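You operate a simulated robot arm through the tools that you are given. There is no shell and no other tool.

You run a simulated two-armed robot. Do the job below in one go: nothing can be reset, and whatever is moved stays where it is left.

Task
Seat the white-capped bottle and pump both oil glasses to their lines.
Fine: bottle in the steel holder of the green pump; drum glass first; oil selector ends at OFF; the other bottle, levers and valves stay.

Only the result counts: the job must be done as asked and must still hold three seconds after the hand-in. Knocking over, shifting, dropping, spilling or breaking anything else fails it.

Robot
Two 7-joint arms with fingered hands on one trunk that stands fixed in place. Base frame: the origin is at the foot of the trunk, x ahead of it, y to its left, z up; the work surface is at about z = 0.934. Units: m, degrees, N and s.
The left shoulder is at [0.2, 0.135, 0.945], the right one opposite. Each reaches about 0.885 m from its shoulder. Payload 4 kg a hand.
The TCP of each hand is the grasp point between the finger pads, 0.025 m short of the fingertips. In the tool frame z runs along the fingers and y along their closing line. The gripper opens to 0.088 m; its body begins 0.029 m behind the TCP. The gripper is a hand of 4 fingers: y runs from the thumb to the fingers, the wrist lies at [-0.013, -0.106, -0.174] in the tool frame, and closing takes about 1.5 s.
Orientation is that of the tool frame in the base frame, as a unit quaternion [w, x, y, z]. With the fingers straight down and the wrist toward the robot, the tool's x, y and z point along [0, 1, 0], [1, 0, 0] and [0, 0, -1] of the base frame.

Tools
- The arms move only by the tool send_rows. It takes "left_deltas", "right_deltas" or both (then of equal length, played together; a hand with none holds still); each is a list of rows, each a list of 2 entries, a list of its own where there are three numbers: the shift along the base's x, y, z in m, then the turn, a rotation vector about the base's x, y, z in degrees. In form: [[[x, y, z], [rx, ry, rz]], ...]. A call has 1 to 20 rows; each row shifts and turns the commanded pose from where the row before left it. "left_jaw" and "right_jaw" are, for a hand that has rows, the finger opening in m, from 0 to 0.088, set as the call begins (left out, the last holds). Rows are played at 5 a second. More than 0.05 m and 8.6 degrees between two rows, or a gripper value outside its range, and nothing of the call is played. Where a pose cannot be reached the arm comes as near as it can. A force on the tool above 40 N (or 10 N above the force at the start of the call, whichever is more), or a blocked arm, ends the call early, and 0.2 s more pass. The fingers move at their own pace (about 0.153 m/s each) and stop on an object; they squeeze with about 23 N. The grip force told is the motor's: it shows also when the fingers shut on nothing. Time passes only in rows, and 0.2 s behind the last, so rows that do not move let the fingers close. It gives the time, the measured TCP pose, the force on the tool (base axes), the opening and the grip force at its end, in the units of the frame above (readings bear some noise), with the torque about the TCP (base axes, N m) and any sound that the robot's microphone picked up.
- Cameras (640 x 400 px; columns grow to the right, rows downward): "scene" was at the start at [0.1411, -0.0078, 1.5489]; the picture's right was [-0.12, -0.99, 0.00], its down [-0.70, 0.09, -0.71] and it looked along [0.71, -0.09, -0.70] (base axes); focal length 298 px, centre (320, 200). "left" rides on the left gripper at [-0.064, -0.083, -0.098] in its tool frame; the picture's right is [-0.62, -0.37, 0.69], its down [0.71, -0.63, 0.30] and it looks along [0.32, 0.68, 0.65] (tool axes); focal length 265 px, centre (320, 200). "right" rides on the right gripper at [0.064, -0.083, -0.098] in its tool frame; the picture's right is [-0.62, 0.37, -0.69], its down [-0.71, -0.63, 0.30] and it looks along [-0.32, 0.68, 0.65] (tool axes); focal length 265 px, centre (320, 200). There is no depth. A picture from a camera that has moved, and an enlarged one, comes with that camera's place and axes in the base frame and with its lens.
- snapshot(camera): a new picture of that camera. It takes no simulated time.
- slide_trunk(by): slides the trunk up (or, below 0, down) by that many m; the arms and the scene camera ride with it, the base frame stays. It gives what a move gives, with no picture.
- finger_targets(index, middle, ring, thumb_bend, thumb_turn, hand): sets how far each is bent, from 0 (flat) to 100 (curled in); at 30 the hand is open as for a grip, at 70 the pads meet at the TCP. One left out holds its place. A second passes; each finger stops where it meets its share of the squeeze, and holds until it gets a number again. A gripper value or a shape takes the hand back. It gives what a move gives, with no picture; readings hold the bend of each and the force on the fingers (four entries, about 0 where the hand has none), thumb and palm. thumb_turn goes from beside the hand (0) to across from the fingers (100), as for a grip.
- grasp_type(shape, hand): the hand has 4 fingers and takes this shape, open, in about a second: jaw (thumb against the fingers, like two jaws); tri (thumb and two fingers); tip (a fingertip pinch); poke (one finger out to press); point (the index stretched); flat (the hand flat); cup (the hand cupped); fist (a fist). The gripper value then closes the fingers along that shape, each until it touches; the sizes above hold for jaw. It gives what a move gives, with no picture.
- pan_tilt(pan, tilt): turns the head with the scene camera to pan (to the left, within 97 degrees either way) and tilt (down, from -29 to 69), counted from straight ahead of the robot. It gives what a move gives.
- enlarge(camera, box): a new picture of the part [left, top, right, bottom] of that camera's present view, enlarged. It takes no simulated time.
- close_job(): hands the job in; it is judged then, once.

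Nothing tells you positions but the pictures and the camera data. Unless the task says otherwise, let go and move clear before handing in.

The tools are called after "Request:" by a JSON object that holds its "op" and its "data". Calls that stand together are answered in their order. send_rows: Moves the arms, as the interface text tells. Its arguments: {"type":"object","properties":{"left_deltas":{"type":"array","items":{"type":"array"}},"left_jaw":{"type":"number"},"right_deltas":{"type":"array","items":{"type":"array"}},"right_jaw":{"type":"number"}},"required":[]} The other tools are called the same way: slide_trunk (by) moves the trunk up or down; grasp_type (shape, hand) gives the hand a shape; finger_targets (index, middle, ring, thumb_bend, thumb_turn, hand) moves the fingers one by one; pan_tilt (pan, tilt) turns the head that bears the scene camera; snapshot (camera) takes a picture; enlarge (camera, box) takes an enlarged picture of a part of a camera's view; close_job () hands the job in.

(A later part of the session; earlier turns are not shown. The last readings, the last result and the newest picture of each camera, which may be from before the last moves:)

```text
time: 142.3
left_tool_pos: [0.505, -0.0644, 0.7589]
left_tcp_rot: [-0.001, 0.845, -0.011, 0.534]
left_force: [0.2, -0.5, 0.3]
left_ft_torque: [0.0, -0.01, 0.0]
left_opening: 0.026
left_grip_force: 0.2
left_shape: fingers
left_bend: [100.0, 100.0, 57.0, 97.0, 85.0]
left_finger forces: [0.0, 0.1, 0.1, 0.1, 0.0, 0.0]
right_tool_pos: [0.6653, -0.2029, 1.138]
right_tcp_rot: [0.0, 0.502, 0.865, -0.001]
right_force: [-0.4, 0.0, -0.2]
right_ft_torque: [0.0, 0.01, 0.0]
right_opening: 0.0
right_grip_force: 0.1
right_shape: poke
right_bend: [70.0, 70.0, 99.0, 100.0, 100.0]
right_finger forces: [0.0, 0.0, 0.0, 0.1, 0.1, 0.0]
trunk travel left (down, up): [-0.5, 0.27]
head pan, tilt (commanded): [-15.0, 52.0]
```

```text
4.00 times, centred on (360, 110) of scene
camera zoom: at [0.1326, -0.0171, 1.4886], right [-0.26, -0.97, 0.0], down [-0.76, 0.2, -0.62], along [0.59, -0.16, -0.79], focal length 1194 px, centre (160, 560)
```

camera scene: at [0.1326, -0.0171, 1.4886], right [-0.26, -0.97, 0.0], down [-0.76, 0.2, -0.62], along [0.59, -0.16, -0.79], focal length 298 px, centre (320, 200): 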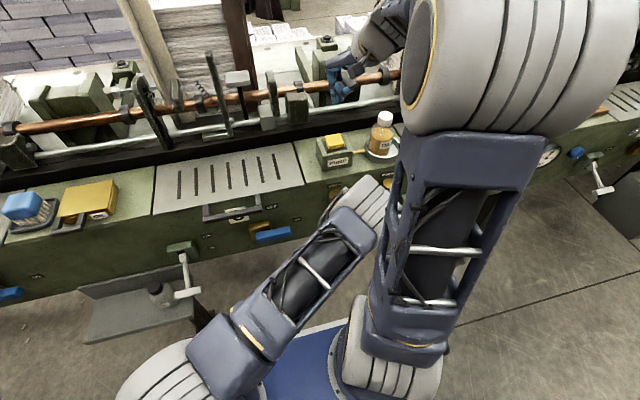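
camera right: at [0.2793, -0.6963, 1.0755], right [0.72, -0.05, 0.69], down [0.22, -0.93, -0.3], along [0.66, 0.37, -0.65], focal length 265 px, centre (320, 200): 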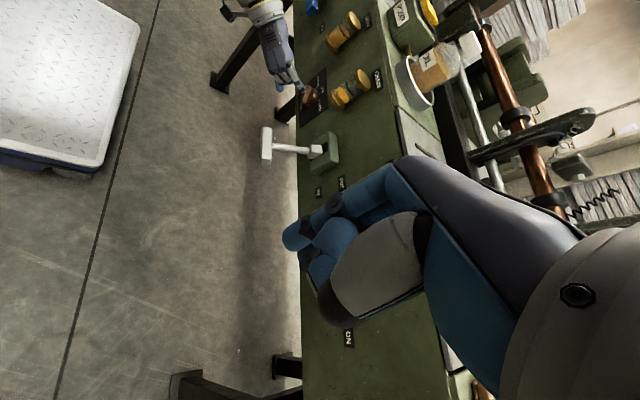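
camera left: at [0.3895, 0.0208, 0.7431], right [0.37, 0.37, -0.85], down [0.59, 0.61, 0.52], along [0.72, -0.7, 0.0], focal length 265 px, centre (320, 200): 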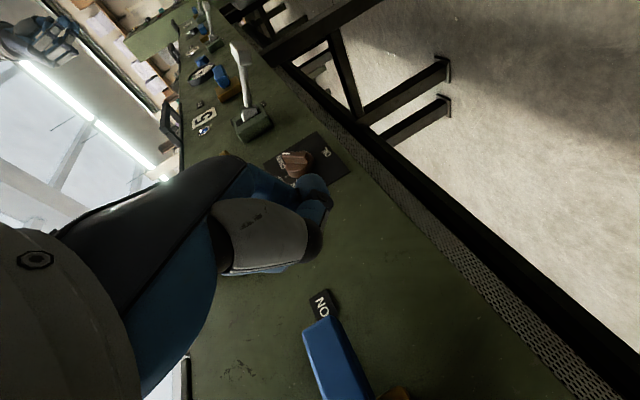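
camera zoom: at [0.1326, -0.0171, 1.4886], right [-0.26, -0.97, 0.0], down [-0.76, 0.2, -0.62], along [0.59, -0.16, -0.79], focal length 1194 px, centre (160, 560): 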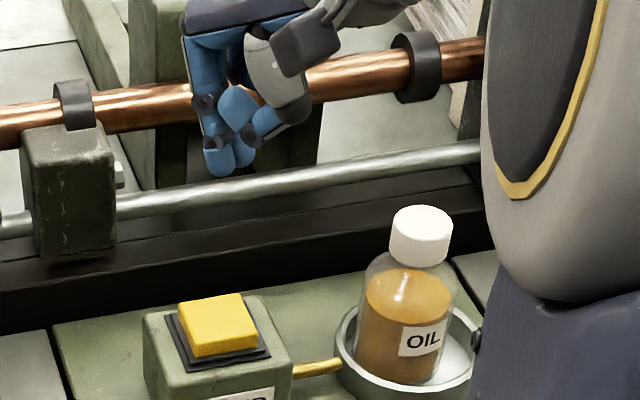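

The hand is over the button. I descend and press once until the click.

Request:
{"op": "send_rows", "data": {"right_deltas": [[[0.0015, 0.002, -0.03], [0, 0, 0]], [[0, 0, -0.03], [0, 0, 0]], [[0, 0, -0.025], [0, 0, 0]], [[0, 0, -0.012], [0, 0, 0]], [[0, 0, 0], [0, 0, 0]]]}}

Request:
{"op": "send_rows", "data": {"right_deltas": [[[0, 0, -0.006], [0, 0, 0]], [[0, 0, -0.004], [0, 0, 0]], [[0, 0, -0.003], [0, 0, 0]], [[0, 0, -0.002], [0, 0, 0]], [[0, 0, -0.001], [0, 0, 0]]]}}

Request:
{"op": "enlarge", "data": {"camera": "scene", "box": [368, 160, 412, 210]}}

```text
time: 143.5
left_tool_pos: [0.5049, -0.0646, 0.7573]
left_tcp_rot: [-0.001, 0.845, -0.011, 0.534]
left_force: [-0.7, 0.5, 0.6]
left_ft_torque: [-0.01, -0.01, -0.01]
left_opening: 0.0257
left_grip_force: 0.1
left_shape: fingers
left_bend: [100.0, 100.0, 57.0, 97.0, 85.0]
left_finger forces: [0.0, 0.0, 0.0, 0.0, 0.1, 0.1]
right_tool_pos: [0.6679, -0.2043, 1.0401]
right_tcp_rot: [0.0, 0.502, 0.865, -0.001]
right_force: [0.5, 0.9, 0.1]
right_ft_torque: [0.0, -0.01, 0.0]
right_opening: 0.0001
right_grip_force: 0.0
right_shape: poke
right_bend: [70.0, 70.0, 99.0, 100.0, 100.0]
right_finger forces: [0.0, 0.0, 0.1, 0.0, 0.0, 0.0]
trunk travel left (down, up): [-0.5, 0.27]
head pan, tilt (commanded): [-15.0, 52.0]
```

```text
time: 144.7
left_tool_pos: [0.5049, -0.0648, 0.7587]
left_tcp_rot: [-0.001, 0.845, -0.012, 0.535]
left_force: [-0.2, -0.4, 0.4]
left_ft_torque: [0.0, 0.02, 0.0]
left_opening: 0.0257
left_grip_force: 0.0
left_shape: fingers
left_bend: [100.0, 100.0, 57.0, 97.0, 85.0]
left_finger forces: [0.0, 0.0, 0.0, 0.0, 0.1, 0.0]
right_tool_pos: [0.6688, -0.2034, 1.025]
right_tcp_rot: [0.0, 0.502, 0.865, -0.001]
right_force: [0.7, 1.5, 6.8]
right_ft_torque: [-0.03, -0.02, 0.01]
right_opening: 0.0
right_grip_force: 0.0
right_shape: poke
right_bend: [70.0, 70.0, 99.0, 100.0, 100.0]
right_finger forces: [0.1, 6.4, 0.1, 0.0, 0.1, 0.1]
trunk travel left (down, up): [-0.5, 0.27]
head pan, tilt (commanded): [-15.0, 52.0]
heard: click
```

```text
8.00 times, centred on (390, 185) of scene
camera zoom: at [0.1324, -0.017, 1.4887], right [-0.26, -0.97, 0.0], down [-0.76, 0.2, -0.62], along [0.59, -0.16, -0.79], focal length 2387 px, centre (-240, 320)
```

zoom: 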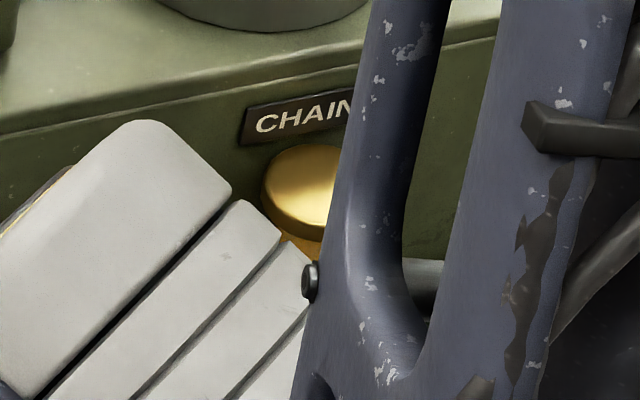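

One click. I lift off and step the right hand back part-way to view the chain glass.

Request:
{"op": "send_rows", "data": {"right_deltas": [[[0, 0, 0.015], [0, 0, 0]], [[0, 0, 0.03], [0, 0, 0]], [[0, 0, 0.04], [0, 0, 0]], [[0, 0, 0.028], [0, 0, 0]], [[-0.0253, -0.0395, 0], [0, 0, 0]], [[-0.0253, -0.0395, 0], [0, 0, 0]], [[-0.0253, -0.0395, 0], [0, 0, 0]], [[-0.0253, -0.0395, 0], [0, 0, 0]], [[-0.0253, -0.0395, 0], [0, 0, 0]], [[-0.0253, -0.0395, 0], [0, 0, 0]], [[0, 0, 0], [0, 0, 0]]]}}

Request:
{"op": "snapshot", "data": {"camera": "right"}}

Request:
{"op": "enlarge", "data": {"camera": "right", "box": [100, 80, 260, 260]}}

```text
time: 147.1
left_tool_pos: [0.5047, -0.065, 0.7581]
left_tcp_rot: [0.0, 0.846, -0.011, 0.534]
left_force: [0.4, 0.1, -0.6]
left_ft_torque: [0.02, -0.01, 0.01]
left_opening: 0.0259
left_grip_force: 0.0
left_shape: fingers
left_bend: [100.0, 100.0, 57.0, 97.0, 85.0]
left_finger forces: [0.0, 0.0, 0.0, 0.0, 0.0, 0.0]
right_tool_pos: [0.5171, -0.4387, 1.14]
right_tcp_rot: [0.0, 0.501, 0.865, -0.001]
right_force: [-0.2, 0.0, -0.1]
right_ft_torque: [-0.02, 0.01, 0.0]
right_opening: 0.0
right_grip_force: 0.0
right_shape: poke
right_bend: [70.0, 70.0, 99.0, 100.0, 100.0]
right_finger forces: [0.0, 0.1, 0.0, 0.0, 0.0, 0.0]
trunk travel left (down, up): [-0.5, 0.27]
head pan, tilt (commanded): [-15.0, 52.0]
```

```text
taken
camera right: at [0.4142, -0.4253, 1.2375], right [0.63, -0.35, 0.69], down [-0.19, -0.93, -0.3], along [0.75, 0.06, -0.66], focal length 265 px, centre (320, 200)
```

right: 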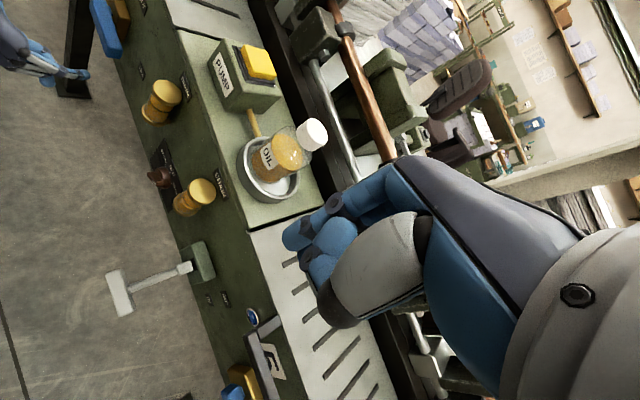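

```text
2.22 times, centred on (180, 170) of right
camera zoom: at [0.4142, -0.4253, 1.2375], right [0.63, -0.35, 0.69], down [-0.19, -0.93, -0.3], along [0.75, 0.06, -0.66], focal length 590 px, centre (631, 267)
```

zoom: 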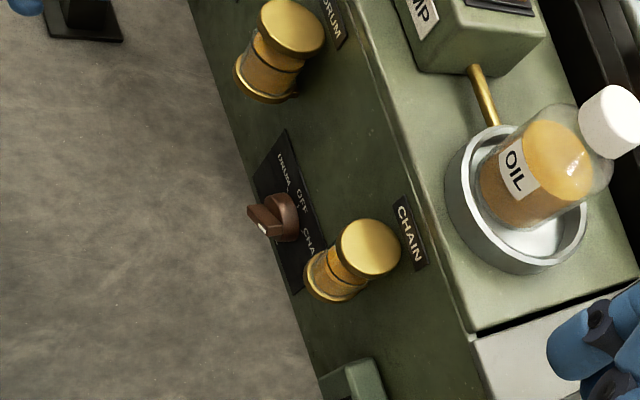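

I zoom in on both glasses from here to compare levels with their lines.

Request:
{"op": "enlarge", "data": {"camera": "right", "box": [168, 168, 222, 222]}}

Request:
{"op": "enlarge", "data": {"camera": "right", "box": [134, 72, 188, 126]}}

```text
7.41 times, centred on (195, 195) of right
camera zoom: at [0.4142, -0.4253, 1.2375], right [0.63, -0.35, 0.69], down [-0.19, -0.93, -0.3], along [0.75, 0.06, -0.66], focal length 1966 px, centre (1246, 237)
```

zoom: 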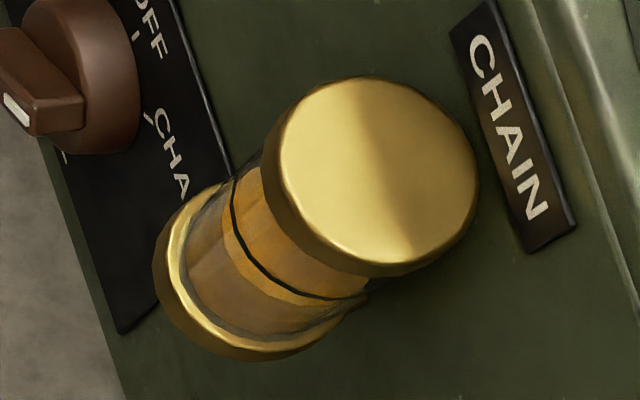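

```text
7.41 times, centred on (161, 99) of right
camera zoom: at [0.4142, -0.4253, 1.2375], right [0.63, -0.35, 0.69], down [-0.19, -0.93, -0.3], along [0.75, 0.06, -0.66], focal length 1966 px, centre (1498, 948)
```

zoom: 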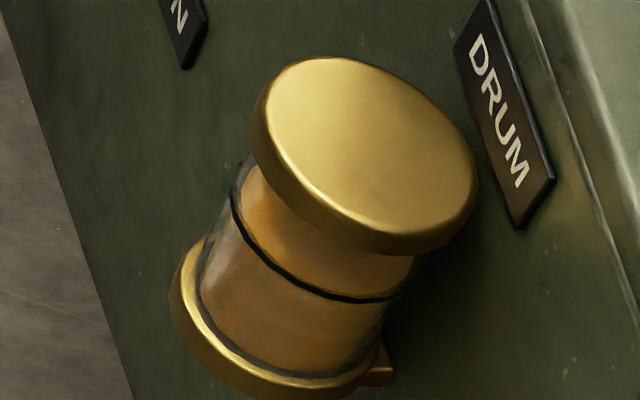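

The drum glass is level with its line; the chain glass after one stroke appears still a bit below. I zoom further.

Request:
{"op": "enlarge", "data": {"camera": "right", "box": [178, 180, 204, 202]}}

Request:
{"op": "enlarge", "data": {"camera": "right", "box": [146, 84, 174, 108]}}

```text
16.00 times, centred on (191, 191) of right
camera zoom: at [0.4142, -0.4253, 1.2375], right [0.63, -0.35, 0.69], down [-0.19, -0.93, -0.3], along [0.75, 0.06, -0.66], focal length 4246 px, centre (2384, 344)
```

zoom: 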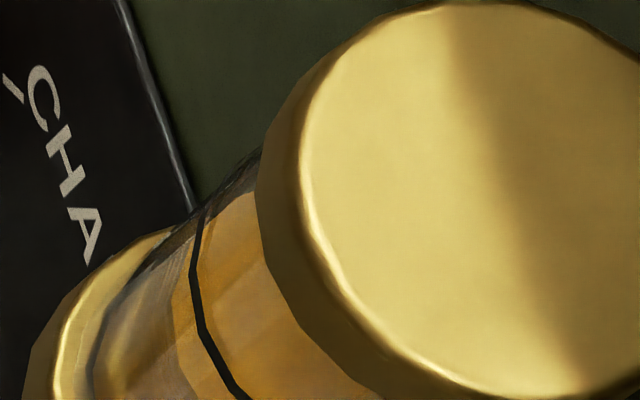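

```text
16.00 times, centred on (160, 96) of right
camera zoom: at [0.4142, -0.4253, 1.2375], right [0.63, -0.35, 0.69], down [-0.19, -0.93, -0.3], along [0.75, 0.06, -0.66], focal length 4246 px, centre (2880, 1864)
```

zoom: 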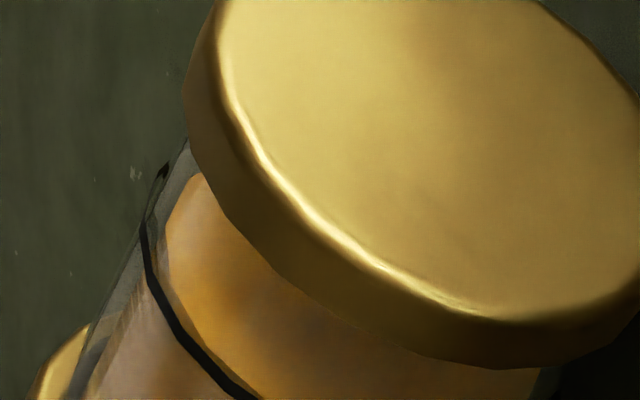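

Compared with the full drum glass, the chain glass is short by about one stroke (≈9 mm). I go back and press once more.

Request:
{"op": "send_rows", "data": {"right_deltas": [[[0.0253, 0.0395, 0], [0, 0, 0]], [[0.0253, 0.0395, 0], [0, 0, 0]], [[0.0253, 0.0395, 0], [0, 0, 0]], [[0.0253, 0.0395, 0], [0, 0, 0]], [[0.0253, 0.0395, 0], [0, 0, 0]], [[0.0253, 0.0395, 0], [0, 0, 0]], [[0, 0, -0.03], [0, 0, 0]], [[0, 0, -0.03], [0, 0, 0]], [[0, 0, -0.025], [0, 0, 0]], [[0, 0, -0.012], [0, 0, 0]], [[0, 0, 0], [0, 0, 0]]]}}

Request:
{"op": "enlarge", "data": {"camera": "scene", "box": [300, 90, 420, 190]}}

```text
time: 149.5
left_tool_pos: [0.5047, -0.0638, 0.7586]
left_tcp_rot: [-0.001, 0.845, -0.012, 0.534]
left_force: [-0.3, 0.3, -0.1]
left_ft_torque: [-0.01, 0.02, 0.02]
left_opening: 0.0258
left_grip_force: 0.1
left_shape: fingers
left_bend: [100.0, 100.0, 57.0, 97.0, 85.0]
left_finger forces: [0.0, 0.0, 0.0, 0.0, 0.1, 0.0]
right_tool_pos: [0.67, -0.203, 1.0379]
right_tcp_rot: [0.0, 0.501, 0.865, -0.001]
right_force: [0.2, -0.1, 0.7]
right_ft_torque: [-0.03, 0.02, 0.0]
right_opening: 0.0
right_grip_force: 0.1
right_shape: poke
right_bend: [70.0, 70.0, 99.0, 100.0, 100.0]
right_finger forces: [0.0, 0.0, 0.0, 0.0, 0.1, 0.1]
trunk travel left (down, up): [-0.5, 0.27]
head pan, tilt (commanded): [-15.0, 52.0]
```

```text
4.00 times, centred on (360, 140) of scene
camera zoom: at [0.1326, -0.0171, 1.4886], right [-0.26, -0.97, 0.0], down [-0.76, 0.2, -0.62], along [0.59, -0.16, -0.79], focal length 1194 px, centre (160, 440)
```

zoom: 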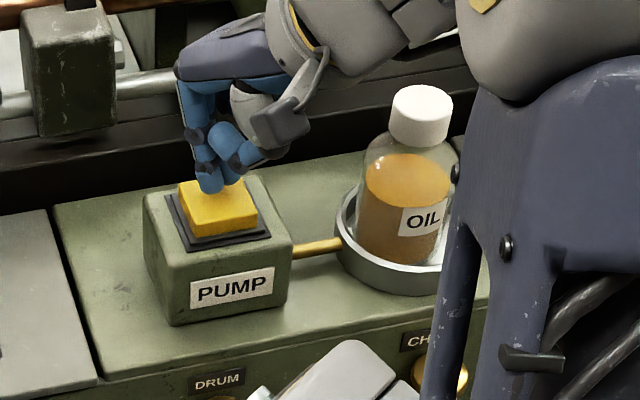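

The fingertips are just over the button. I press once with the same stroke.

Request:
{"op": "send_rows", "data": {"right_deltas": [[[0, 0, -0.006], [0, 0, 0]], [[0, 0, -0.004], [0, 0, 0]], [[0, 0, -0.003], [0, 0, 0]], [[0, 0, -0.002], [0, 0, 0]], [[0, 0, -0.001], [0, 0, 0]]]}}

```text
time: 150.7
left_tool_pos: [0.5048, -0.0632, 0.7574]
left_tcp_rot: [-0.001, 0.845, -0.011, 0.535]
left_force: [0.1, 0.3, 0.3]
left_ft_torque: [0.0, 0.01, -0.01]
left_opening: 0.0257
left_grip_force: 0.1
left_shape: fingers
left_bend: [100.0, 100.0, 57.0, 97.0, 85.0]
left_finger forces: [0.1, 0.0, 0.0, 0.0, 0.1, 0.1]
right_tool_pos: [0.6698, -0.2039, 1.0246]
right_tcp_rot: [0.0, 0.502, 0.865, -0.001]
right_force: [-1.0, 0.6, 7.2]
right_ft_torque: [-0.02, -0.03, 0.02]
right_opening: 0.0
right_grip_force: 0.1
right_shape: poke
right_bend: [70.0, 70.0, 99.0, 100.0, 100.0]
right_finger forces: [0.4, 6.8, 0.0, 0.0, 0.0, 0.0]
trunk travel left (down, up): [-0.5, 0.27]
head pan, tilt (commanded): [-15.0, 52.0]
heard: click
```

The second click for the chain was heard. I lift off and step back to check the chain glass.

Request:
{"op": "send_rows", "data": {"right_deltas": [[[0, 0, 0.015], [0, 0, 0]], [[0, 0, 0.03], [0, 0, 0]], [[0, 0, 0.04], [0, 0, 0]], [[0, 0, 0.028], [0, 0, 0]], [[-0.0253, -0.0395, 0], [0, 0, 0]], [[-0.0253, -0.0395, 0], [0, 0, 0]], [[-0.0253, -0.0395, 0], [0, 0, 0]], [[-0.0253, -0.0395, 0], [0, 0, 0]], [[-0.0253, -0.0395, 0], [0, 0, 0]], [[-0.0253, -0.0395, 0], [0, 0, 0]], [[0, 0, 0], [0, 0, 0]]]}}

Request:
{"op": "enlarge", "data": {"camera": "right", "box": [168, 168, 222, 222]}}

Request:
{"op": "enlarge", "data": {"camera": "right", "box": [134, 72, 188, 126]}}

Request:
{"op": "enlarge", "data": {"camera": "right", "box": [178, 180, 204, 202]}}

```text
time: 153.1
left_tool_pos: [0.5053, -0.0649, 0.758]
left_tcp_rot: [-0.001, 0.845, -0.011, 0.535]
left_force: [-0.1, 0.2, -0.3]
left_ft_torque: [0.03, 0.03, -0.01]
left_opening: 0.0258
left_grip_force: 0.1
left_shape: fingers
left_bend: [100.0, 100.0, 57.0, 97.0, 85.0]
left_finger forces: [0.1, 0.0, 0.1, 0.0, 0.1, 0.1]
right_tool_pos: [0.5186, -0.4408, 1.1368]
right_tcp_rot: [0.0, 0.502, 0.865, -0.001]
right_force: [-0.2, 0.3, 0.3]
right_ft_torque: [-0.03, -0.02, 0.01]
right_opening: 0.0
right_grip_force: 0.0
right_shape: poke
right_bend: [70.0, 70.0, 99.0, 100.0, 100.0]
right_finger forces: [0.0, 0.0, 0.0, 0.0, 0.0, 0.0]
trunk travel left (down, up): [-0.5, 0.27]
head pan, tilt (commanded): [-15.0, 52.0]
```

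```text
7.41 times, centred on (195, 195) of right
camera zoom: at [0.4142, -0.4281, 1.2356], right [0.63, -0.35, 0.69], down [-0.19, -0.93, -0.3], along [0.75, 0.06, -0.66], focal length 1966 px, centre (1246, 237)
```

zoom: 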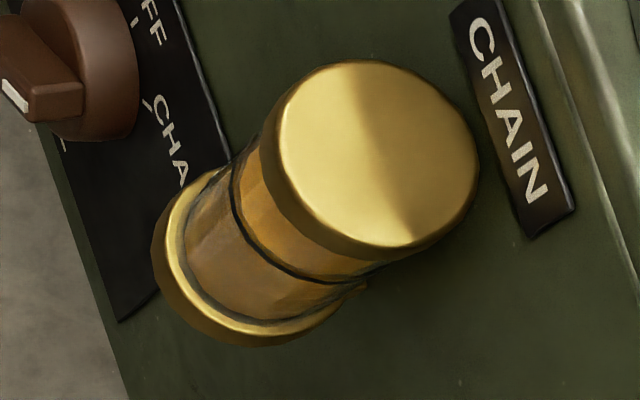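

```text
7.41 times, centred on (161, 99) of right
camera zoom: at [0.4142, -0.4281, 1.2356], right [0.63, -0.35, 0.69], down [-0.19, -0.93, -0.3], along [0.75, 0.06, -0.66], focal length 1966 px, centre (1498, 948)
```

zoom: 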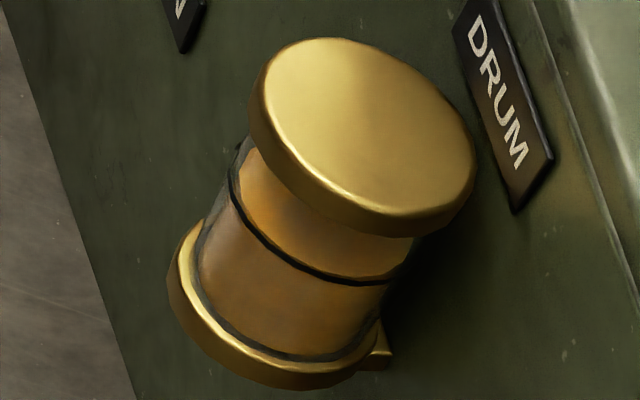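

```text
16.00 times, centred on (191, 191) of right
camera zoom: at [0.4142, -0.4281, 1.2356], right [0.63, -0.35, 0.69], down [-0.19, -0.93, -0.3], along [0.75, 0.06, -0.66], focal length 4246 px, centre (2384, 344)
```

zoom: 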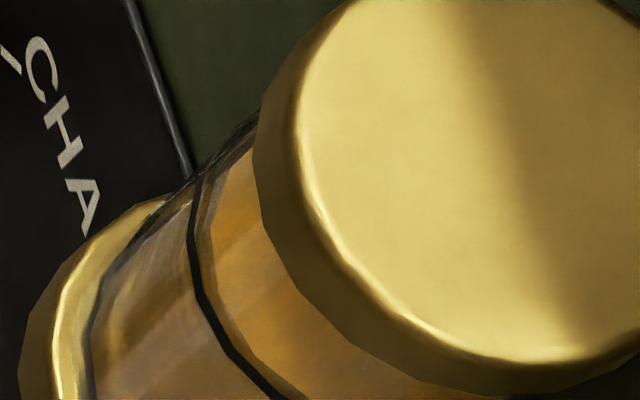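

Both glasses now stand at their lines. Last is the selector back to OFF; I park the right hand at its side viewpoint so the left arm has room.

Request:
{"op": "send_rows", "data": {"right_deltas": [[[-0.0253, -0.0395, -0.01], [0, 0, 0]], [[-0.0253, -0.0395, -0.012], [0, 0, 0]], [[-0.0253, -0.0395, -0.012], [0, 0, 0]], [[-0.0253, -0.0395, -0.012], [0, 0, 0]], [[-0.015, -0.02, -0.03], [0, 0, 7]], [[-0.015, -0.02, -0.03], [0, 0, 7]], [[-0.01, -0.02, -0.03], [0, 0, 7]], [[0, -0.008, -0.022], [0, 0, 4]], [[0, 0, 0], [0, 0, 0]]]}}

Request:
{"op": "send_rows", "data": {"left_deltas": [[[0.003, -0.03, 0], [0, 0, 0]], [[0.003, -0.035, -0.002], [0, 0, 0]], [[0.005, -0.035, -0.005], [0, 0, 0]], [[0.005, -0.035, -0.008], [0, 0, 0]], [[0.005, -0.035, -0.008], [0, 0, 0]], [[0.006, -0.02, -0.005], [0, 0, 0]], [[0, 0, 0], [0, 0, 0]]]}}

Request:
{"op": "enlarge", "data": {"camera": "right", "box": [255, 45, 395, 155]}}

```text
time: 155.1
left_tool_pos: [0.5052, -0.0632, 0.7574]
left_tcp_rot: [-0.001, 0.845, -0.01, 0.534]
left_force: [0.1, 0.7, -1.0]
left_ft_torque: [-0.02, 0.02, -0.02]
left_opening: 0.026
left_grip_force: 0.0
left_shape: fingers
left_bend: [100.0, 100.0, 57.0, 97.0, 85.0]
left_finger forces: [0.0, 0.0, 0.1, 0.0, 0.0, 0.0]
right_tool_pos: [0.3733, -0.6671, 0.9793]
right_tcp_rot: [0.0, 0.303, 0.953, 0.0]
right_force: [0.3, 0.6, 0.1]
right_ft_torque: [-0.04, -0.01, -0.01]
right_opening: 0.0
right_grip_force: 0.0
right_shape: poke
right_bend: [70.0, 70.0, 99.0, 100.0, 100.0]
right_finger forces: [0.1, 0.0, 0.0, 0.0, 0.0, 0.0]
trunk travel left (down, up): [-0.5, 0.27]
head pan, tilt (commanded): [-15.0, 52.0]
```

```text
time: 156.7
left_tool_pos: [0.5336, -0.2518, 0.7354]
left_tcp_rot: [-0.001, 0.844, -0.004, 0.536]
left_force: [-0.2, -1.0, -0.6]
left_ft_torque: [0.0, -0.01, 0.02]
left_opening: 0.0258
left_grip_force: 0.0
left_shape: fingers
left_bend: [100.0, 100.0, 57.0, 97.0, 85.0]
left_finger forces: [0.1, 0.0, 0.0, 0.1, 0.1, 0.0]
right_tool_pos: [0.3741, -0.6663, 0.9802]
right_tcp_rot: [0.0, 0.303, 0.953, 0.0]
right_force: [-0.2, 0.3, 0.7]
right_ft_torque: [0.0, 0.01, 0.0]
right_opening: 0.0
right_grip_force: 0.0
right_shape: poke
right_bend: [70.0, 70.0, 99.0, 100.0, 100.0]
right_finger forces: [0.0, 0.1, 0.0, 0.1, 0.1, 0.1]
trunk travel left (down, up): [-0.5, 0.27]
head pan, tilt (commanded): [-15.0, 52.0]
```

```text
3.64 times, centred on (325, 100) of right
camera zoom: at [0.2742, -0.698, 1.0772], right [0.72, -0.06, 0.69], down [0.22, -0.93, -0.3], along [0.66, 0.37, -0.66], focal length 965 px, centre (302, 564)
```

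zoom: 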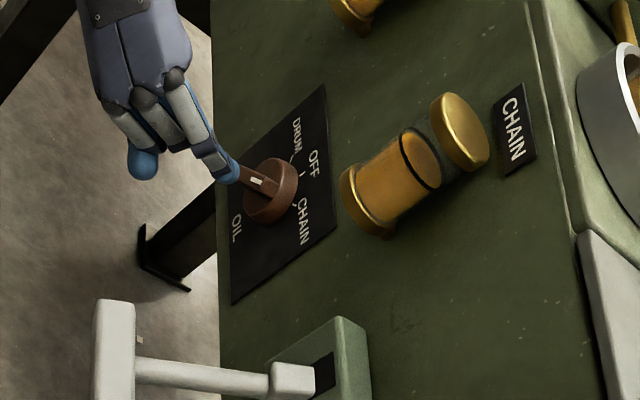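

The chain glass is exactly full to its ring in this view. The left fingertip is in front of the knob; I place it below-right of the bar's raised end and go in.

Request:
{"op": "send_rows", "data": {"left_deltas": [[[0.0, -0.005, -0.006], [0, 0, 0]], [[0.01, 0.0, 0], [0, 0, 0]], [[0.01, 0.0, 0], [0, 0, 0]], [[0, 0, 0], [0, 0, 0]]]}}

Request:
{"op": "enlarge", "data": {"camera": "right", "box": [275, 65, 355, 135]}}

```text
time: 157.7
left_tool_pos: [0.5506, -0.2573, 0.7248]
left_tcp_rot: [0.0, 0.846, -0.012, 0.534]
left_force: [-0.3, 0.5, 0.1]
left_ft_torque: [0.04, 0.01, 0.0]
left_opening: 0.0258
left_grip_force: 0.1
left_shape: fingers
left_bend: [100.0, 100.0, 57.0, 97.0, 85.0]
left_finger forces: [0.0, 0.0, 0.0, 0.1, 0.0, 0.0]
right_tool_pos: [0.374, -0.6658, 0.979]
right_tcp_rot: [0.0, 0.302, 0.953, -0.001]
right_force: [0.0, 1.1, -0.4]
right_ft_torque: [0.0, -0.03, 0.01]
right_opening: 0.0
right_grip_force: 0.1
right_shape: poke
right_bend: [70.0, 70.0, 99.0, 100.0, 100.0]
right_finger forces: [0.1, 0.0, 0.1, 0.1, 0.0, 0.1]
trunk travel left (down, up): [-0.5, 0.27]
head pan, tilt (commanded): [-15.0, 52.0]
```

```text
5.71 times, centred on (315, 100) of right
camera zoom: at [0.274, -0.698, 1.0767], right [0.72, -0.06, 0.69], down [0.22, -0.93, -0.3], along [0.66, 0.37, -0.65], focal length 1517 px, centre (349, 771)
```

zoom: 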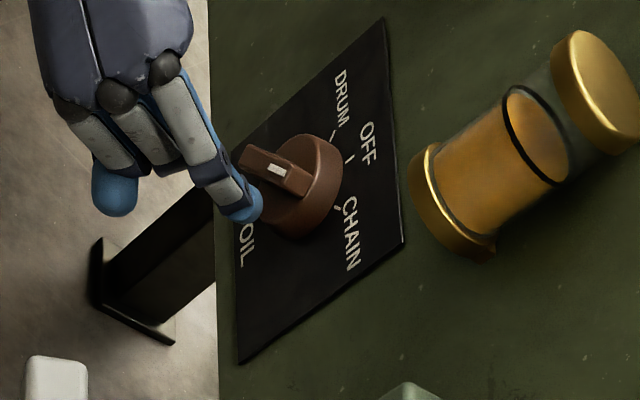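

The fingertip is on the right side of the bar, still 1 cm short in depth. I advance and then push up-left in small steps.

Request:
{"op": "send_rows", "data": {"left_deltas": [[[0.006, 0.0, 0.002], [0, 0, 0]], [[0.004, 0.0, 0.001], [0, 0, 0]], [[0, 0, 0], [0, 0, 0]]]}}

Request:
{"op": "send_rows", "data": {"left_deltas": [[[0.0, 0.001, 0.003], [0, 0, 0]], [[0, 0, 0], [0, 0, 0]]]}}

Request:
{"op": "enlarge", "data": {"camera": "right", "box": [275, 65, 355, 135]}}

```text
time: 158.5
left_tool_pos: [0.5603, -0.2567, 0.7266]
left_tcp_rot: [-0.002, 0.845, -0.01, 0.534]
left_force: [0.2, 0.5, -0.3]
left_ft_torque: [-0.01, 0.0, -0.03]
left_opening: 0.0257
left_grip_force: 0.0
left_shape: fingers
left_bend: [100.0, 100.0, 57.0, 97.0, 85.0]
left_finger forces: [0.0, 0.0, 0.1, 0.0, 0.0, 0.0]
right_tool_pos: [0.3739, -0.6655, 0.9801]
right_tcp_rot: [0.0, 0.303, 0.953, -0.001]
right_force: [-0.6, 0.4, -0.5]
right_ft_torque: [0.03, -0.02, 0.01]
right_opening: 0.0
right_grip_force: 0.0
right_shape: poke
right_bend: [70.0, 70.0, 99.0, 100.0, 100.0]
right_finger forces: [0.0, 0.0, 0.1, 0.0, 0.0, 0.0]
trunk travel left (down, up): [-0.5, 0.27]
head pan, tilt (commanded): [-15.0, 52.0]
```

```text
time: 159.1
left_tool_pos: [0.561, -0.2545, 0.7312]
left_tcp_rot: [-0.001, 0.845, -0.011, 0.535]
left_force: [0.8, 1.1, -1.1]
left_ft_torque: [0.02, 0.04, -0.01]
left_opening: 0.0258
left_grip_force: 0.2
left_shape: fingers
left_bend: [100.0, 100.0, 57.0, 97.0, 85.0]
left_finger forces: [0.1, 0.1, 1.0, 0.0, 0.0, 0.0]
right_tool_pos: [0.3746, -0.6666, 0.9796]
right_tcp_rot: [-0.001, 0.302, 0.953, -0.001]
right_force: [0.0, -0.5, 0.4]
right_ft_torque: [0.0, -0.03, 0.0]
right_opening: 0.0
right_grip_force: 0.1
right_shape: poke
right_bend: [70.0, 70.0, 99.0, 100.0, 100.0]
right_finger forces: [0.0, 0.0, 0.0, 0.0, 0.0, 0.0]
trunk travel left (down, up): [-0.5, 0.27]
head pan, tilt (commanded): [-15.0, 52.0]
```

```text
5.71 times, centred on (315, 100) of right
camera zoom: at [0.2741, -0.698, 1.077], right [0.72, -0.06, 0.69], down [0.22, -0.93, -0.3], along [0.66, 0.37, -0.66], focal length 1517 px, centre (349, 771)
```

zoom: 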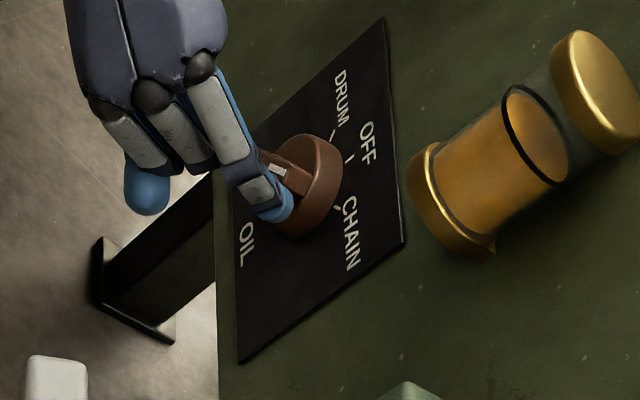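

Contact with the bar begins (1 N). I continue upward in 3 mm steps, checking the angle.

Request:
{"op": "send_rows", "data": {"left_deltas": [[[0.0, 0.001, 0.003], [0, 0, 0]], [[0.0, 0.001, 0.002], [0, 0, 0]], [[0, 0, 0], [0, 0, 0]]]}}

Request:
{"op": "enlarge", "data": {"camera": "right", "box": [275, 65, 355, 135]}}

```text
time: 159.9
left_tool_pos: [0.5616, -0.2541, 0.7366]
left_tcp_rot: [-0.002, 0.846, -0.011, 0.534]
left_force: [-0.1, -0.8, -2.6]
left_ft_torque: [0.04, 0.04, -0.01]
left_opening: 0.0255
left_grip_force: 1.0
left_shape: fingers
left_bend: [100.0, 100.0, 56.0, 97.0, 85.0]
left_finger forces: [0.0, 0.1, 1.6, 0.1, 0.1, 0.0]
right_tool_pos: [0.3739, -0.6673, 0.9803]
right_tcp_rot: [0.0, 0.302, 0.953, -0.001]
right_force: [0.2, 0.2, 0.4]
right_ft_torque: [-0.01, 0.01, 0.01]
right_opening: 0.0002
right_grip_force: 0.0
right_shape: poke
right_bend: [70.0, 70.0, 99.0, 100.0, 100.0]
right_finger forces: [0.1, 0.1, 0.0, 0.1, 0.0, 0.0]
trunk travel left (down, up): [-0.5, 0.27]
head pan, tilt (commanded): [-15.0, 52.0]
```

```text
5.71 times, centred on (315, 100) of right
camera zoom: at [0.2741, -0.698, 1.077], right [0.72, -0.06, 0.69], down [0.22, -0.93, -0.3], along [0.66, 0.37, -0.66], focal length 1517 px, centre (349, 771)
```

zoom: 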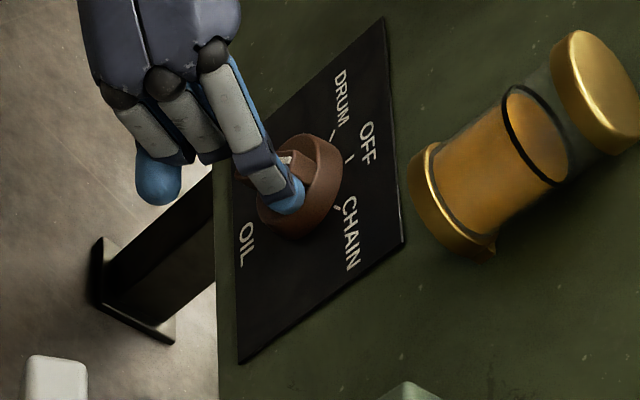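

The bar is following. I continue up-left toward the vertical.

Request:
{"op": "send_rows", "data": {"left_deltas": [[[0.0, 0.0015, 0.003], [0, 0, 0]], [[0.0, 0.0015, 0.002], [0, 0, 0]], [[0, 0, 0], [0, 0, 0]]]}}

Request:
{"op": "enlarge", "data": {"camera": "right", "box": [285, 75, 345, 125]}}

```text
time: 160.7
left_tool_pos: [0.5599, -0.2533, 0.7416]
left_tcp_rot: [-0.001, 0.845, -0.011, 0.534]
left_force: [0.1, -0.4, -0.7]
left_ft_torque: [0.04, 0.05, -0.06]
left_opening: 0.0258
left_grip_force: 0.6
left_shape: fingers
left_bend: [100.0, 100.0, 56.0, 97.0, 85.0]
left_finger forces: [0.0, 0.0, 1.6, 0.0, 0.0, 0.0]
right_tool_pos: [0.3743, -0.6666, 0.9791]
right_tcp_rot: [-0.001, 0.302, 0.953, -0.001]
right_force: [0.5, -0.1, -0.1]
right_ft_torque: [0.03, 0.05, 0.0]
right_opening: 0.0
right_grip_force: 0.1
right_shape: poke
right_bend: [70.0, 70.0, 99.0, 100.0, 100.0]
right_finger forces: [0.1, 0.1, 0.0, 0.0, 0.0, 0.0]
trunk travel left (down, up): [-0.5, 0.27]
head pan, tilt (commanded): [-15.0, 52.0]
```

```text
8.00 times, centred on (315, 100) of right
camera zoom: at [0.2741, -0.698, 1.077], right [0.72, -0.06, 0.69], down [0.22, -0.93, -0.3], along [0.66, 0.37, -0.66], focal length 2123 px, centre (360, 1000)
```

zoom: 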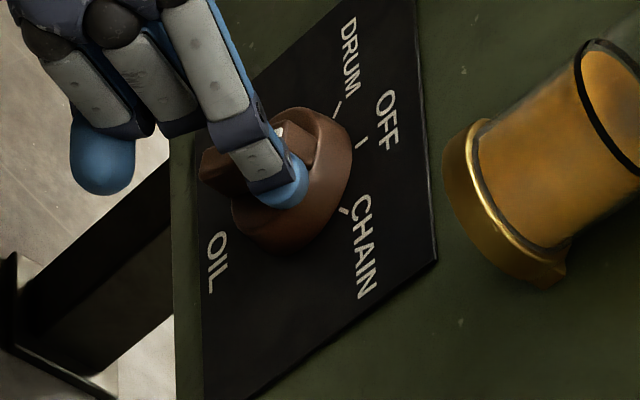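

The bar is about 19° short of vertical. I continue, a little more leftward.

Request:
{"op": "send_rows", "data": {"left_deltas": [[[0.001, 0.002, 0.002], [0, 0, 0]], [[0.0, 0.002, 0.001], [0, 0, 0]], [[0, 0, 0], [0, 0, 0]]]}}

Request:
{"op": "enlarge", "data": {"camera": "right", "box": [285, 75, 345, 125]}}

```text
time: 161.5
left_tool_pos: [0.5631, -0.2473, 0.7451]
left_tcp_rot: [-0.001, 0.845, -0.011, 0.535]
left_force: [-1.1, -1.9, -0.5]
left_ft_torque: [0.0, 0.0, -0.08]
left_opening: 0.0257
left_grip_force: 1.4
left_shape: fingers
left_bend: [100.0, 100.0, 55.0, 97.0, 85.0]
left_finger forces: [0.0, 0.0, 2.0, 0.1, 0.0, 0.0]
right_tool_pos: [0.3728, -0.666, 0.9787]
right_tcp_rot: [0.0, 0.302, 0.953, -0.001]
right_force: [-0.2, 0.2, 0.6]
right_ft_torque: [0.01, -0.01, -0.01]
right_opening: 0.0001
right_grip_force: 0.2
right_shape: poke
right_bend: [70.0, 70.0, 99.0, 100.0, 100.0]
right_finger forces: [0.0, 0.0, 0.1, 0.0, 0.0, 0.0]
trunk travel left (down, up): [-0.5, 0.27]
head pan, tilt (commanded): [-15.0, 52.0]
```

```text
8.00 times, centred on (315, 100) of right
camera zoom: at [0.2741, -0.698, 1.077], right [0.72, -0.06, 0.69], down [0.22, -0.93, -0.3], along [0.66, 0.37, -0.66], focal length 2123 px, centre (360, 1000)
```

zoom: 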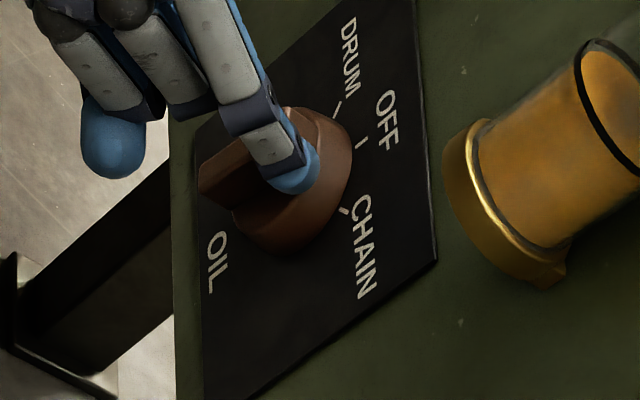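

Now about 8° short of OFF. One small push more, then I withdraw and check.

Request:
{"op": "send_rows", "data": {"left_deltas": [[[0.0, 0.002, 0.0005], [0, 0, 0]], [[0, 0, 0], [0, 0, 0]]]}}

Request:
{"op": "enlarge", "data": {"camera": "right", "box": [285, 75, 345, 125]}}

```text
time: 162.1
left_tool_pos: [0.5611, -0.2452, 0.7449]
left_tcp_rot: [-0.002, 0.845, -0.012, 0.534]
left_force: [-1.5, -1.4, 0.5]
left_ft_torque: [0.06, -0.04, -0.07]
left_opening: 0.0261
left_grip_force: 1.5
left_shape: fingers
left_bend: [100.0, 100.0, 54.0, 97.0, 85.0]
left_finger forces: [0.0, 0.0, 2.9, 0.1, 0.2, 0.1]
right_tool_pos: [0.3734, -0.6674, 0.9788]
right_tcp_rot: [-0.001, 0.302, 0.953, -0.001]
right_force: [0.2, -0.7, -0.2]
right_ft_torque: [0.0, -0.01, -0.02]
right_opening: 0.0
right_grip_force: 0.2
right_shape: poke
right_bend: [70.0, 70.0, 99.0, 100.0, 100.0]
right_finger forces: [0.1, 0.0, 0.0, 0.0, 0.1, 0.1]
trunk travel left (down, up): [-0.5, 0.27]
head pan, tilt (commanded): [-15.0, 52.0]
```

```text
8.00 times, centred on (315, 100) of right
camera zoom: at [0.274, -0.698, 1.077], right [0.72, -0.06, 0.69], down [0.22, -0.93, -0.3], along [0.66, 0.37, -0.66], focal length 2123 px, centre (360, 1000)
```

zoom: 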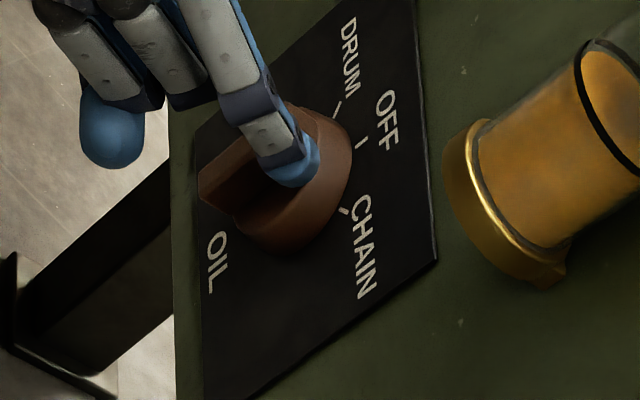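

I withdraw the finger to the right and back, and look at the mark.

Request:
{"op": "send_rows", "data": {"left_deltas": [[[-0.004, -0.005, -0.001], [0, 0, 0]], [[-0.02, -0.002, -0.002], [0, 0, 0]], [[-0.01, -0.002, -0.002], [0, 0, 0]], [[0, 0, 0], [0, 0, 0]]]}}

Request:
{"op": "enlarge", "data": {"camera": "right", "box": [285, 75, 345, 125]}}

```text
time: 163.1
left_tool_pos: [0.5347, -0.2489, 0.7409]
left_tcp_rot: [-0.007, 0.845, -0.003, 0.535]
left_force: [0.0, 0.2, 0.2]
left_ft_torque: [0.01, -0.02, -0.02]
left_opening: 0.026
left_grip_force: 0.0
left_shape: fingers
left_bend: [100.0, 100.0, 57.0, 97.0, 85.0]
left_finger forces: [0.0, 0.0, 0.1, 0.0, 0.0, 0.1]
right_tool_pos: [0.3746, -0.6652, 0.9803]
right_tcp_rot: [-0.001, 0.302, 0.953, -0.002]
right_force: [0.6, 0.2, 0.5]
right_ft_torque: [-0.01, -0.03, 0.0]
right_opening: 0.0
right_grip_force: 0.1
right_shape: poke
right_bend: [70.0, 70.0, 99.0, 100.0, 100.0]
right_finger forces: [0.0, 0.0, 0.0, 0.0, 0.1, 0.0]
trunk travel left (down, up): [-0.5, 0.27]
head pan, tilt (commanded): [-15.0, 52.0]
```

```text
8.00 times, centred on (315, 100) of right
camera zoom: at [0.2746, -0.6979, 1.0769], right [0.72, -0.06, 0.69], down [0.22, -0.93, -0.3], along [0.66, 0.37, -0.66], focal length 2123 px, centre (360, 1000)
```

zoom: 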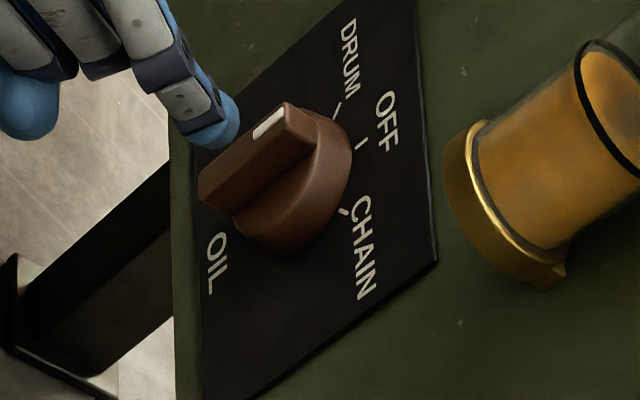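

The bar stands vertical again, within about 3° of OFF. I retract the left hand from the knob and verify from other cameras.

Request:
{"op": "send_rows", "data": {"left_deltas": [[[-0.015, 0.0, 0.003], [0, 0, 0]], [[-0.008, 0.02, 0.008], [0, 0, 0]], [[0, 0.03, 0.008], [0, 0, 0]], [[0, 0.03, 0.008], [0, 0, 0]], [[0, 0.035, 0.005], [0, 0, 0]], [[0, 0, 0], [0, 0, 0]]]}}

Request:
{"op": "enlarge", "data": {"camera": "right", "box": [270, 10, 400, 140]}}

Request:
{"op": "snapshot", "data": {"camera": "left"}}

Request:
{"op": "snapshot", "data": {"camera": "scene"}}

```text
time: 164.5
left_tool_pos: [0.5033, -0.1397, 0.769]
left_tcp_rot: [-0.001, 0.846, -0.012, 0.533]
left_force: [0.3, 0.0, -0.4]
left_ft_torque: [0.04, -0.02, 0.03]
left_opening: 0.026
left_grip_force: 0.0
left_shape: fingers
left_bend: [100.0, 100.0, 57.0, 97.0, 85.0]
left_finger forces: [0.0, 0.0, 0.1, 0.0, 0.0, 0.0]
right_tool_pos: [0.3747, -0.6659, 0.9804]
right_tcp_rot: [0.0, 0.303, 0.953, -0.002]
right_force: [0.0, 0.4, 0.0]
right_ft_torque: [0.0, -0.02, -0.03]
right_opening: 0.0
right_grip_force: 0.0
right_shape: poke
right_bend: [70.0, 70.0, 99.0, 100.0, 100.0]
right_finger forces: [0.1, 0.0, 0.0, 0.0, 0.0, 0.0]
trunk travel left (down, up): [-0.5, 0.27]
head pan, tilt (commanded): [-15.0, 52.0]
```

```text
3.08 times, centred on (335, 75) of right
camera zoom: at [0.274, -0.698, 1.0771], right [0.72, -0.06, 0.69], down [0.22, -0.93, -0.3], along [0.66, 0.37, -0.66], focal length 817 px, centre (274, 585)
```

zoom: 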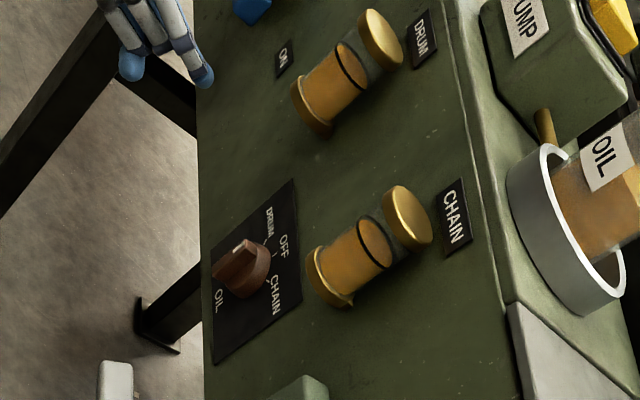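

```text
taken
camera left: at [0.3887, -0.0544, 0.7548], right [0.37, 0.37, -0.85], down [0.59, 0.61, 0.52], along [0.72, -0.7, 0.0], focal length 265 px, centre (320, 200)
```

left: 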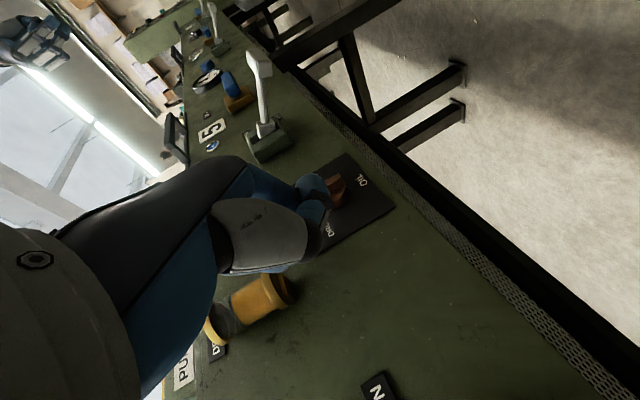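

```text
taken
camera scene: at [0.1325, -0.0171, 1.4886], right [-0.26, -0.97, 0.0], down [-0.76, 0.2, -0.62], along [0.59, -0.16, -0.79], focal length 298 px, centre (320, 200)
```

scene: 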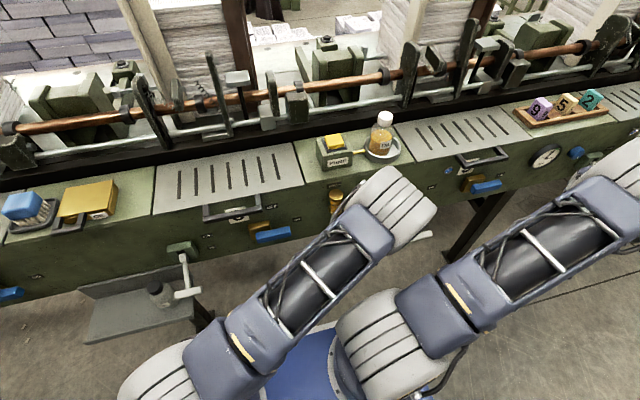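

Both glasses show oil at their lines and the selector seems at OFF. I zoom right in to confirm the knob angle and the bottle's seat.

Request:
{"op": "enlarge", "data": {"camera": "right", "box": [292, 76, 336, 112]}}

Request:
{"op": "enlarge", "data": {"camera": "right", "box": [350, 10, 420, 80]}}

Request:
{"op": "enlarge", "data": {"camera": "scene", "box": [300, 100, 420, 200]}}

```text
11.11 times, centred on (314, 94) of right
camera zoom: at [0.274, -0.698, 1.0771], right [0.72, -0.06, 0.69], down [0.22, -0.93, -0.3], along [0.66, 0.37, -0.66], focal length 2949 px, centre (387, 1378)
```

zoom: 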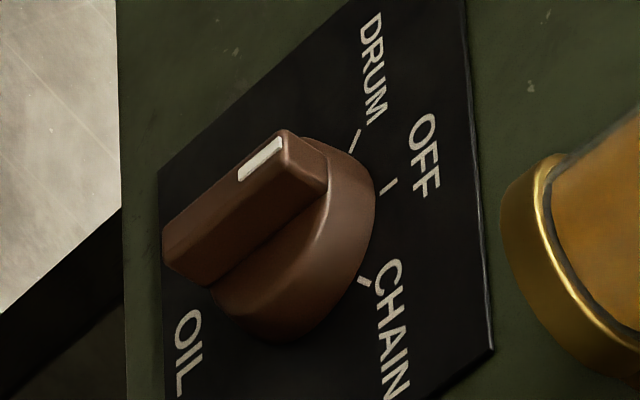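

```text
5.71 times, centred on (385, 45) of right
camera zoom: at [0.274, -0.698, 1.0771], right [0.72, -0.06, 0.69], down [0.22, -0.93, -0.3], along [0.66, 0.37, -0.66], focal length 1517 px, centre (-51, 1086)
```

zoom: 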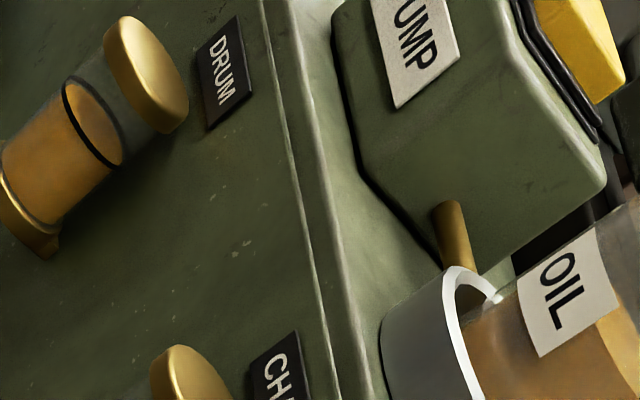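

```text
4.00 times, centred on (360, 150) of scene
camera zoom: at [0.1325, -0.0171, 1.4886], right [-0.26, -0.97, 0.0], down [-0.76, 0.2, -0.62], along [0.59, -0.16, -0.79], focal length 1194 px, centre (160, 400)
```

zoom: 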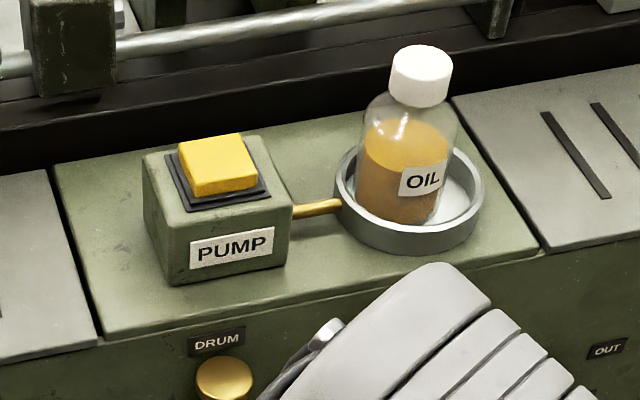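

The knob is within about 1° of OFF, both glasses are at their lines, and the bottle stands in the holder. I move the left hand a little further clear of the panel and check once more.

Request:
{"op": "send_rows", "data": {"left_deltas": [[[-0.005, 0.012, 0.005], [0, 0, 0]], [[-0.003, 0.012, 0.005], [0, 0, 0]], [[0, 0, 0], [0, 0, 0]], [[0, 0, 0], [0, 0, 0]], [[0, 0, 0], [0, 0, 0]]]}}

Request:
{"op": "snapshot", "data": {"camera": "right"}}

Request:
{"op": "snapshot", "data": {"camera": "left"}}

Request:
{"op": "enlarge", "data": {"camera": "right", "box": [270, 10, 400, 140]}}

Request:
{"op": "enlarge", "data": {"camera": "scene", "box": [0, 170, 300, 340]}}

```text
time: 165.7
left_tool_pos: [0.4964, -0.1147, 0.7812]
left_tcp_rot: [-0.001, 0.845, -0.011, 0.535]
left_force: [-0.5, 0.3, -0.3]
left_ft_torque: [0.02, 0.05, -0.02]
left_opening: 0.0259
left_grip_force: 0.1
left_shape: fingers
left_bend: [100.0, 100.0, 57.0, 97.0, 85.0]
left_finger forces: [0.1, 0.0, 0.0, 0.1, 0.0, 0.1]
right_tool_pos: [0.374, -0.6668, 0.9787]
right_tcp_rot: [0.0, 0.303, 0.953, -0.001]
right_force: [0.2, -0.3, -0.4]
right_ft_torque: [-0.01, -0.03, 0.02]
right_opening: 0.0001
right_grip_force: 0.1
right_shape: poke
right_bend: [70.0, 70.0, 99.0, 100.0, 100.0]
right_finger forces: [0.1, 0.0, 0.0, 0.0, 0.0, 0.0]
trunk travel left (down, up): [-0.5, 0.27]
head pan, tilt (commanded): [-15.0, 52.0]
```

```text
taken
camera right: at [0.2741, -0.698, 1.077], right [0.72, -0.06, 0.69], down [0.22, -0.93, -0.3], along [0.66, 0.37, -0.66], focal length 265 px, centre (320, 200)
```

right: 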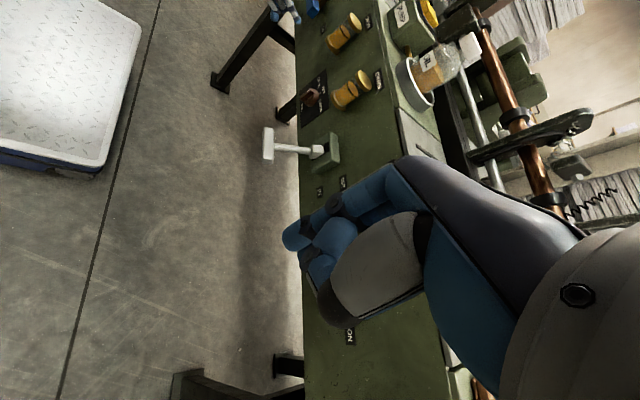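

```text
taken
camera left: at [0.3816, -0.0301, 0.767], right [0.37, 0.37, -0.85], down [0.59, 0.61, 0.52], along [0.72, -0.7, 0.0], focal length 265 px, centre (320, 200)
```

left: 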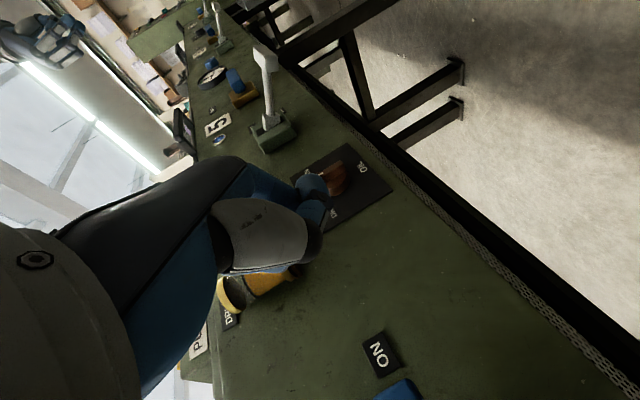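

```text
3.08 times, centred on (335, 75) of right
camera zoom: at [0.2741, -0.698, 1.077], right [0.72, -0.06, 0.69], down [0.22, -0.93, -0.3], along [0.66, 0.37, -0.66], focal length 817 px, centre (274, 585)
```

zoom: 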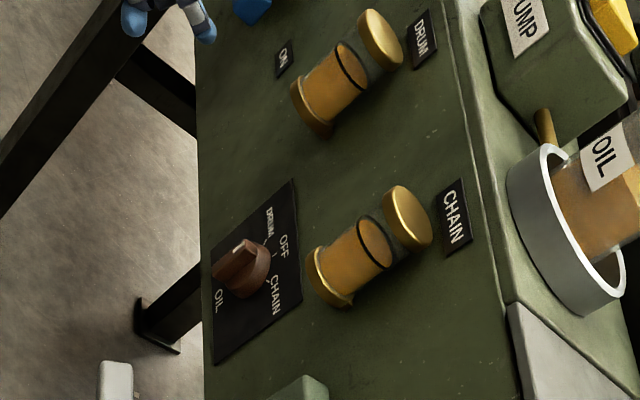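

```text
2.13 times, centred on (150, 255) of scene
camera zoom: at [0.1326, -0.0171, 1.4886], right [-0.26, -0.97, 0.0], down [-0.76, 0.2, -0.62], along [0.59, -0.16, -0.79], focal length 636 px, centre (683, 83)
```

zoom: 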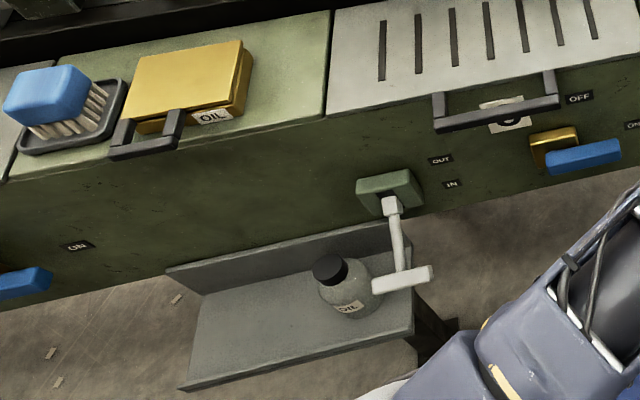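

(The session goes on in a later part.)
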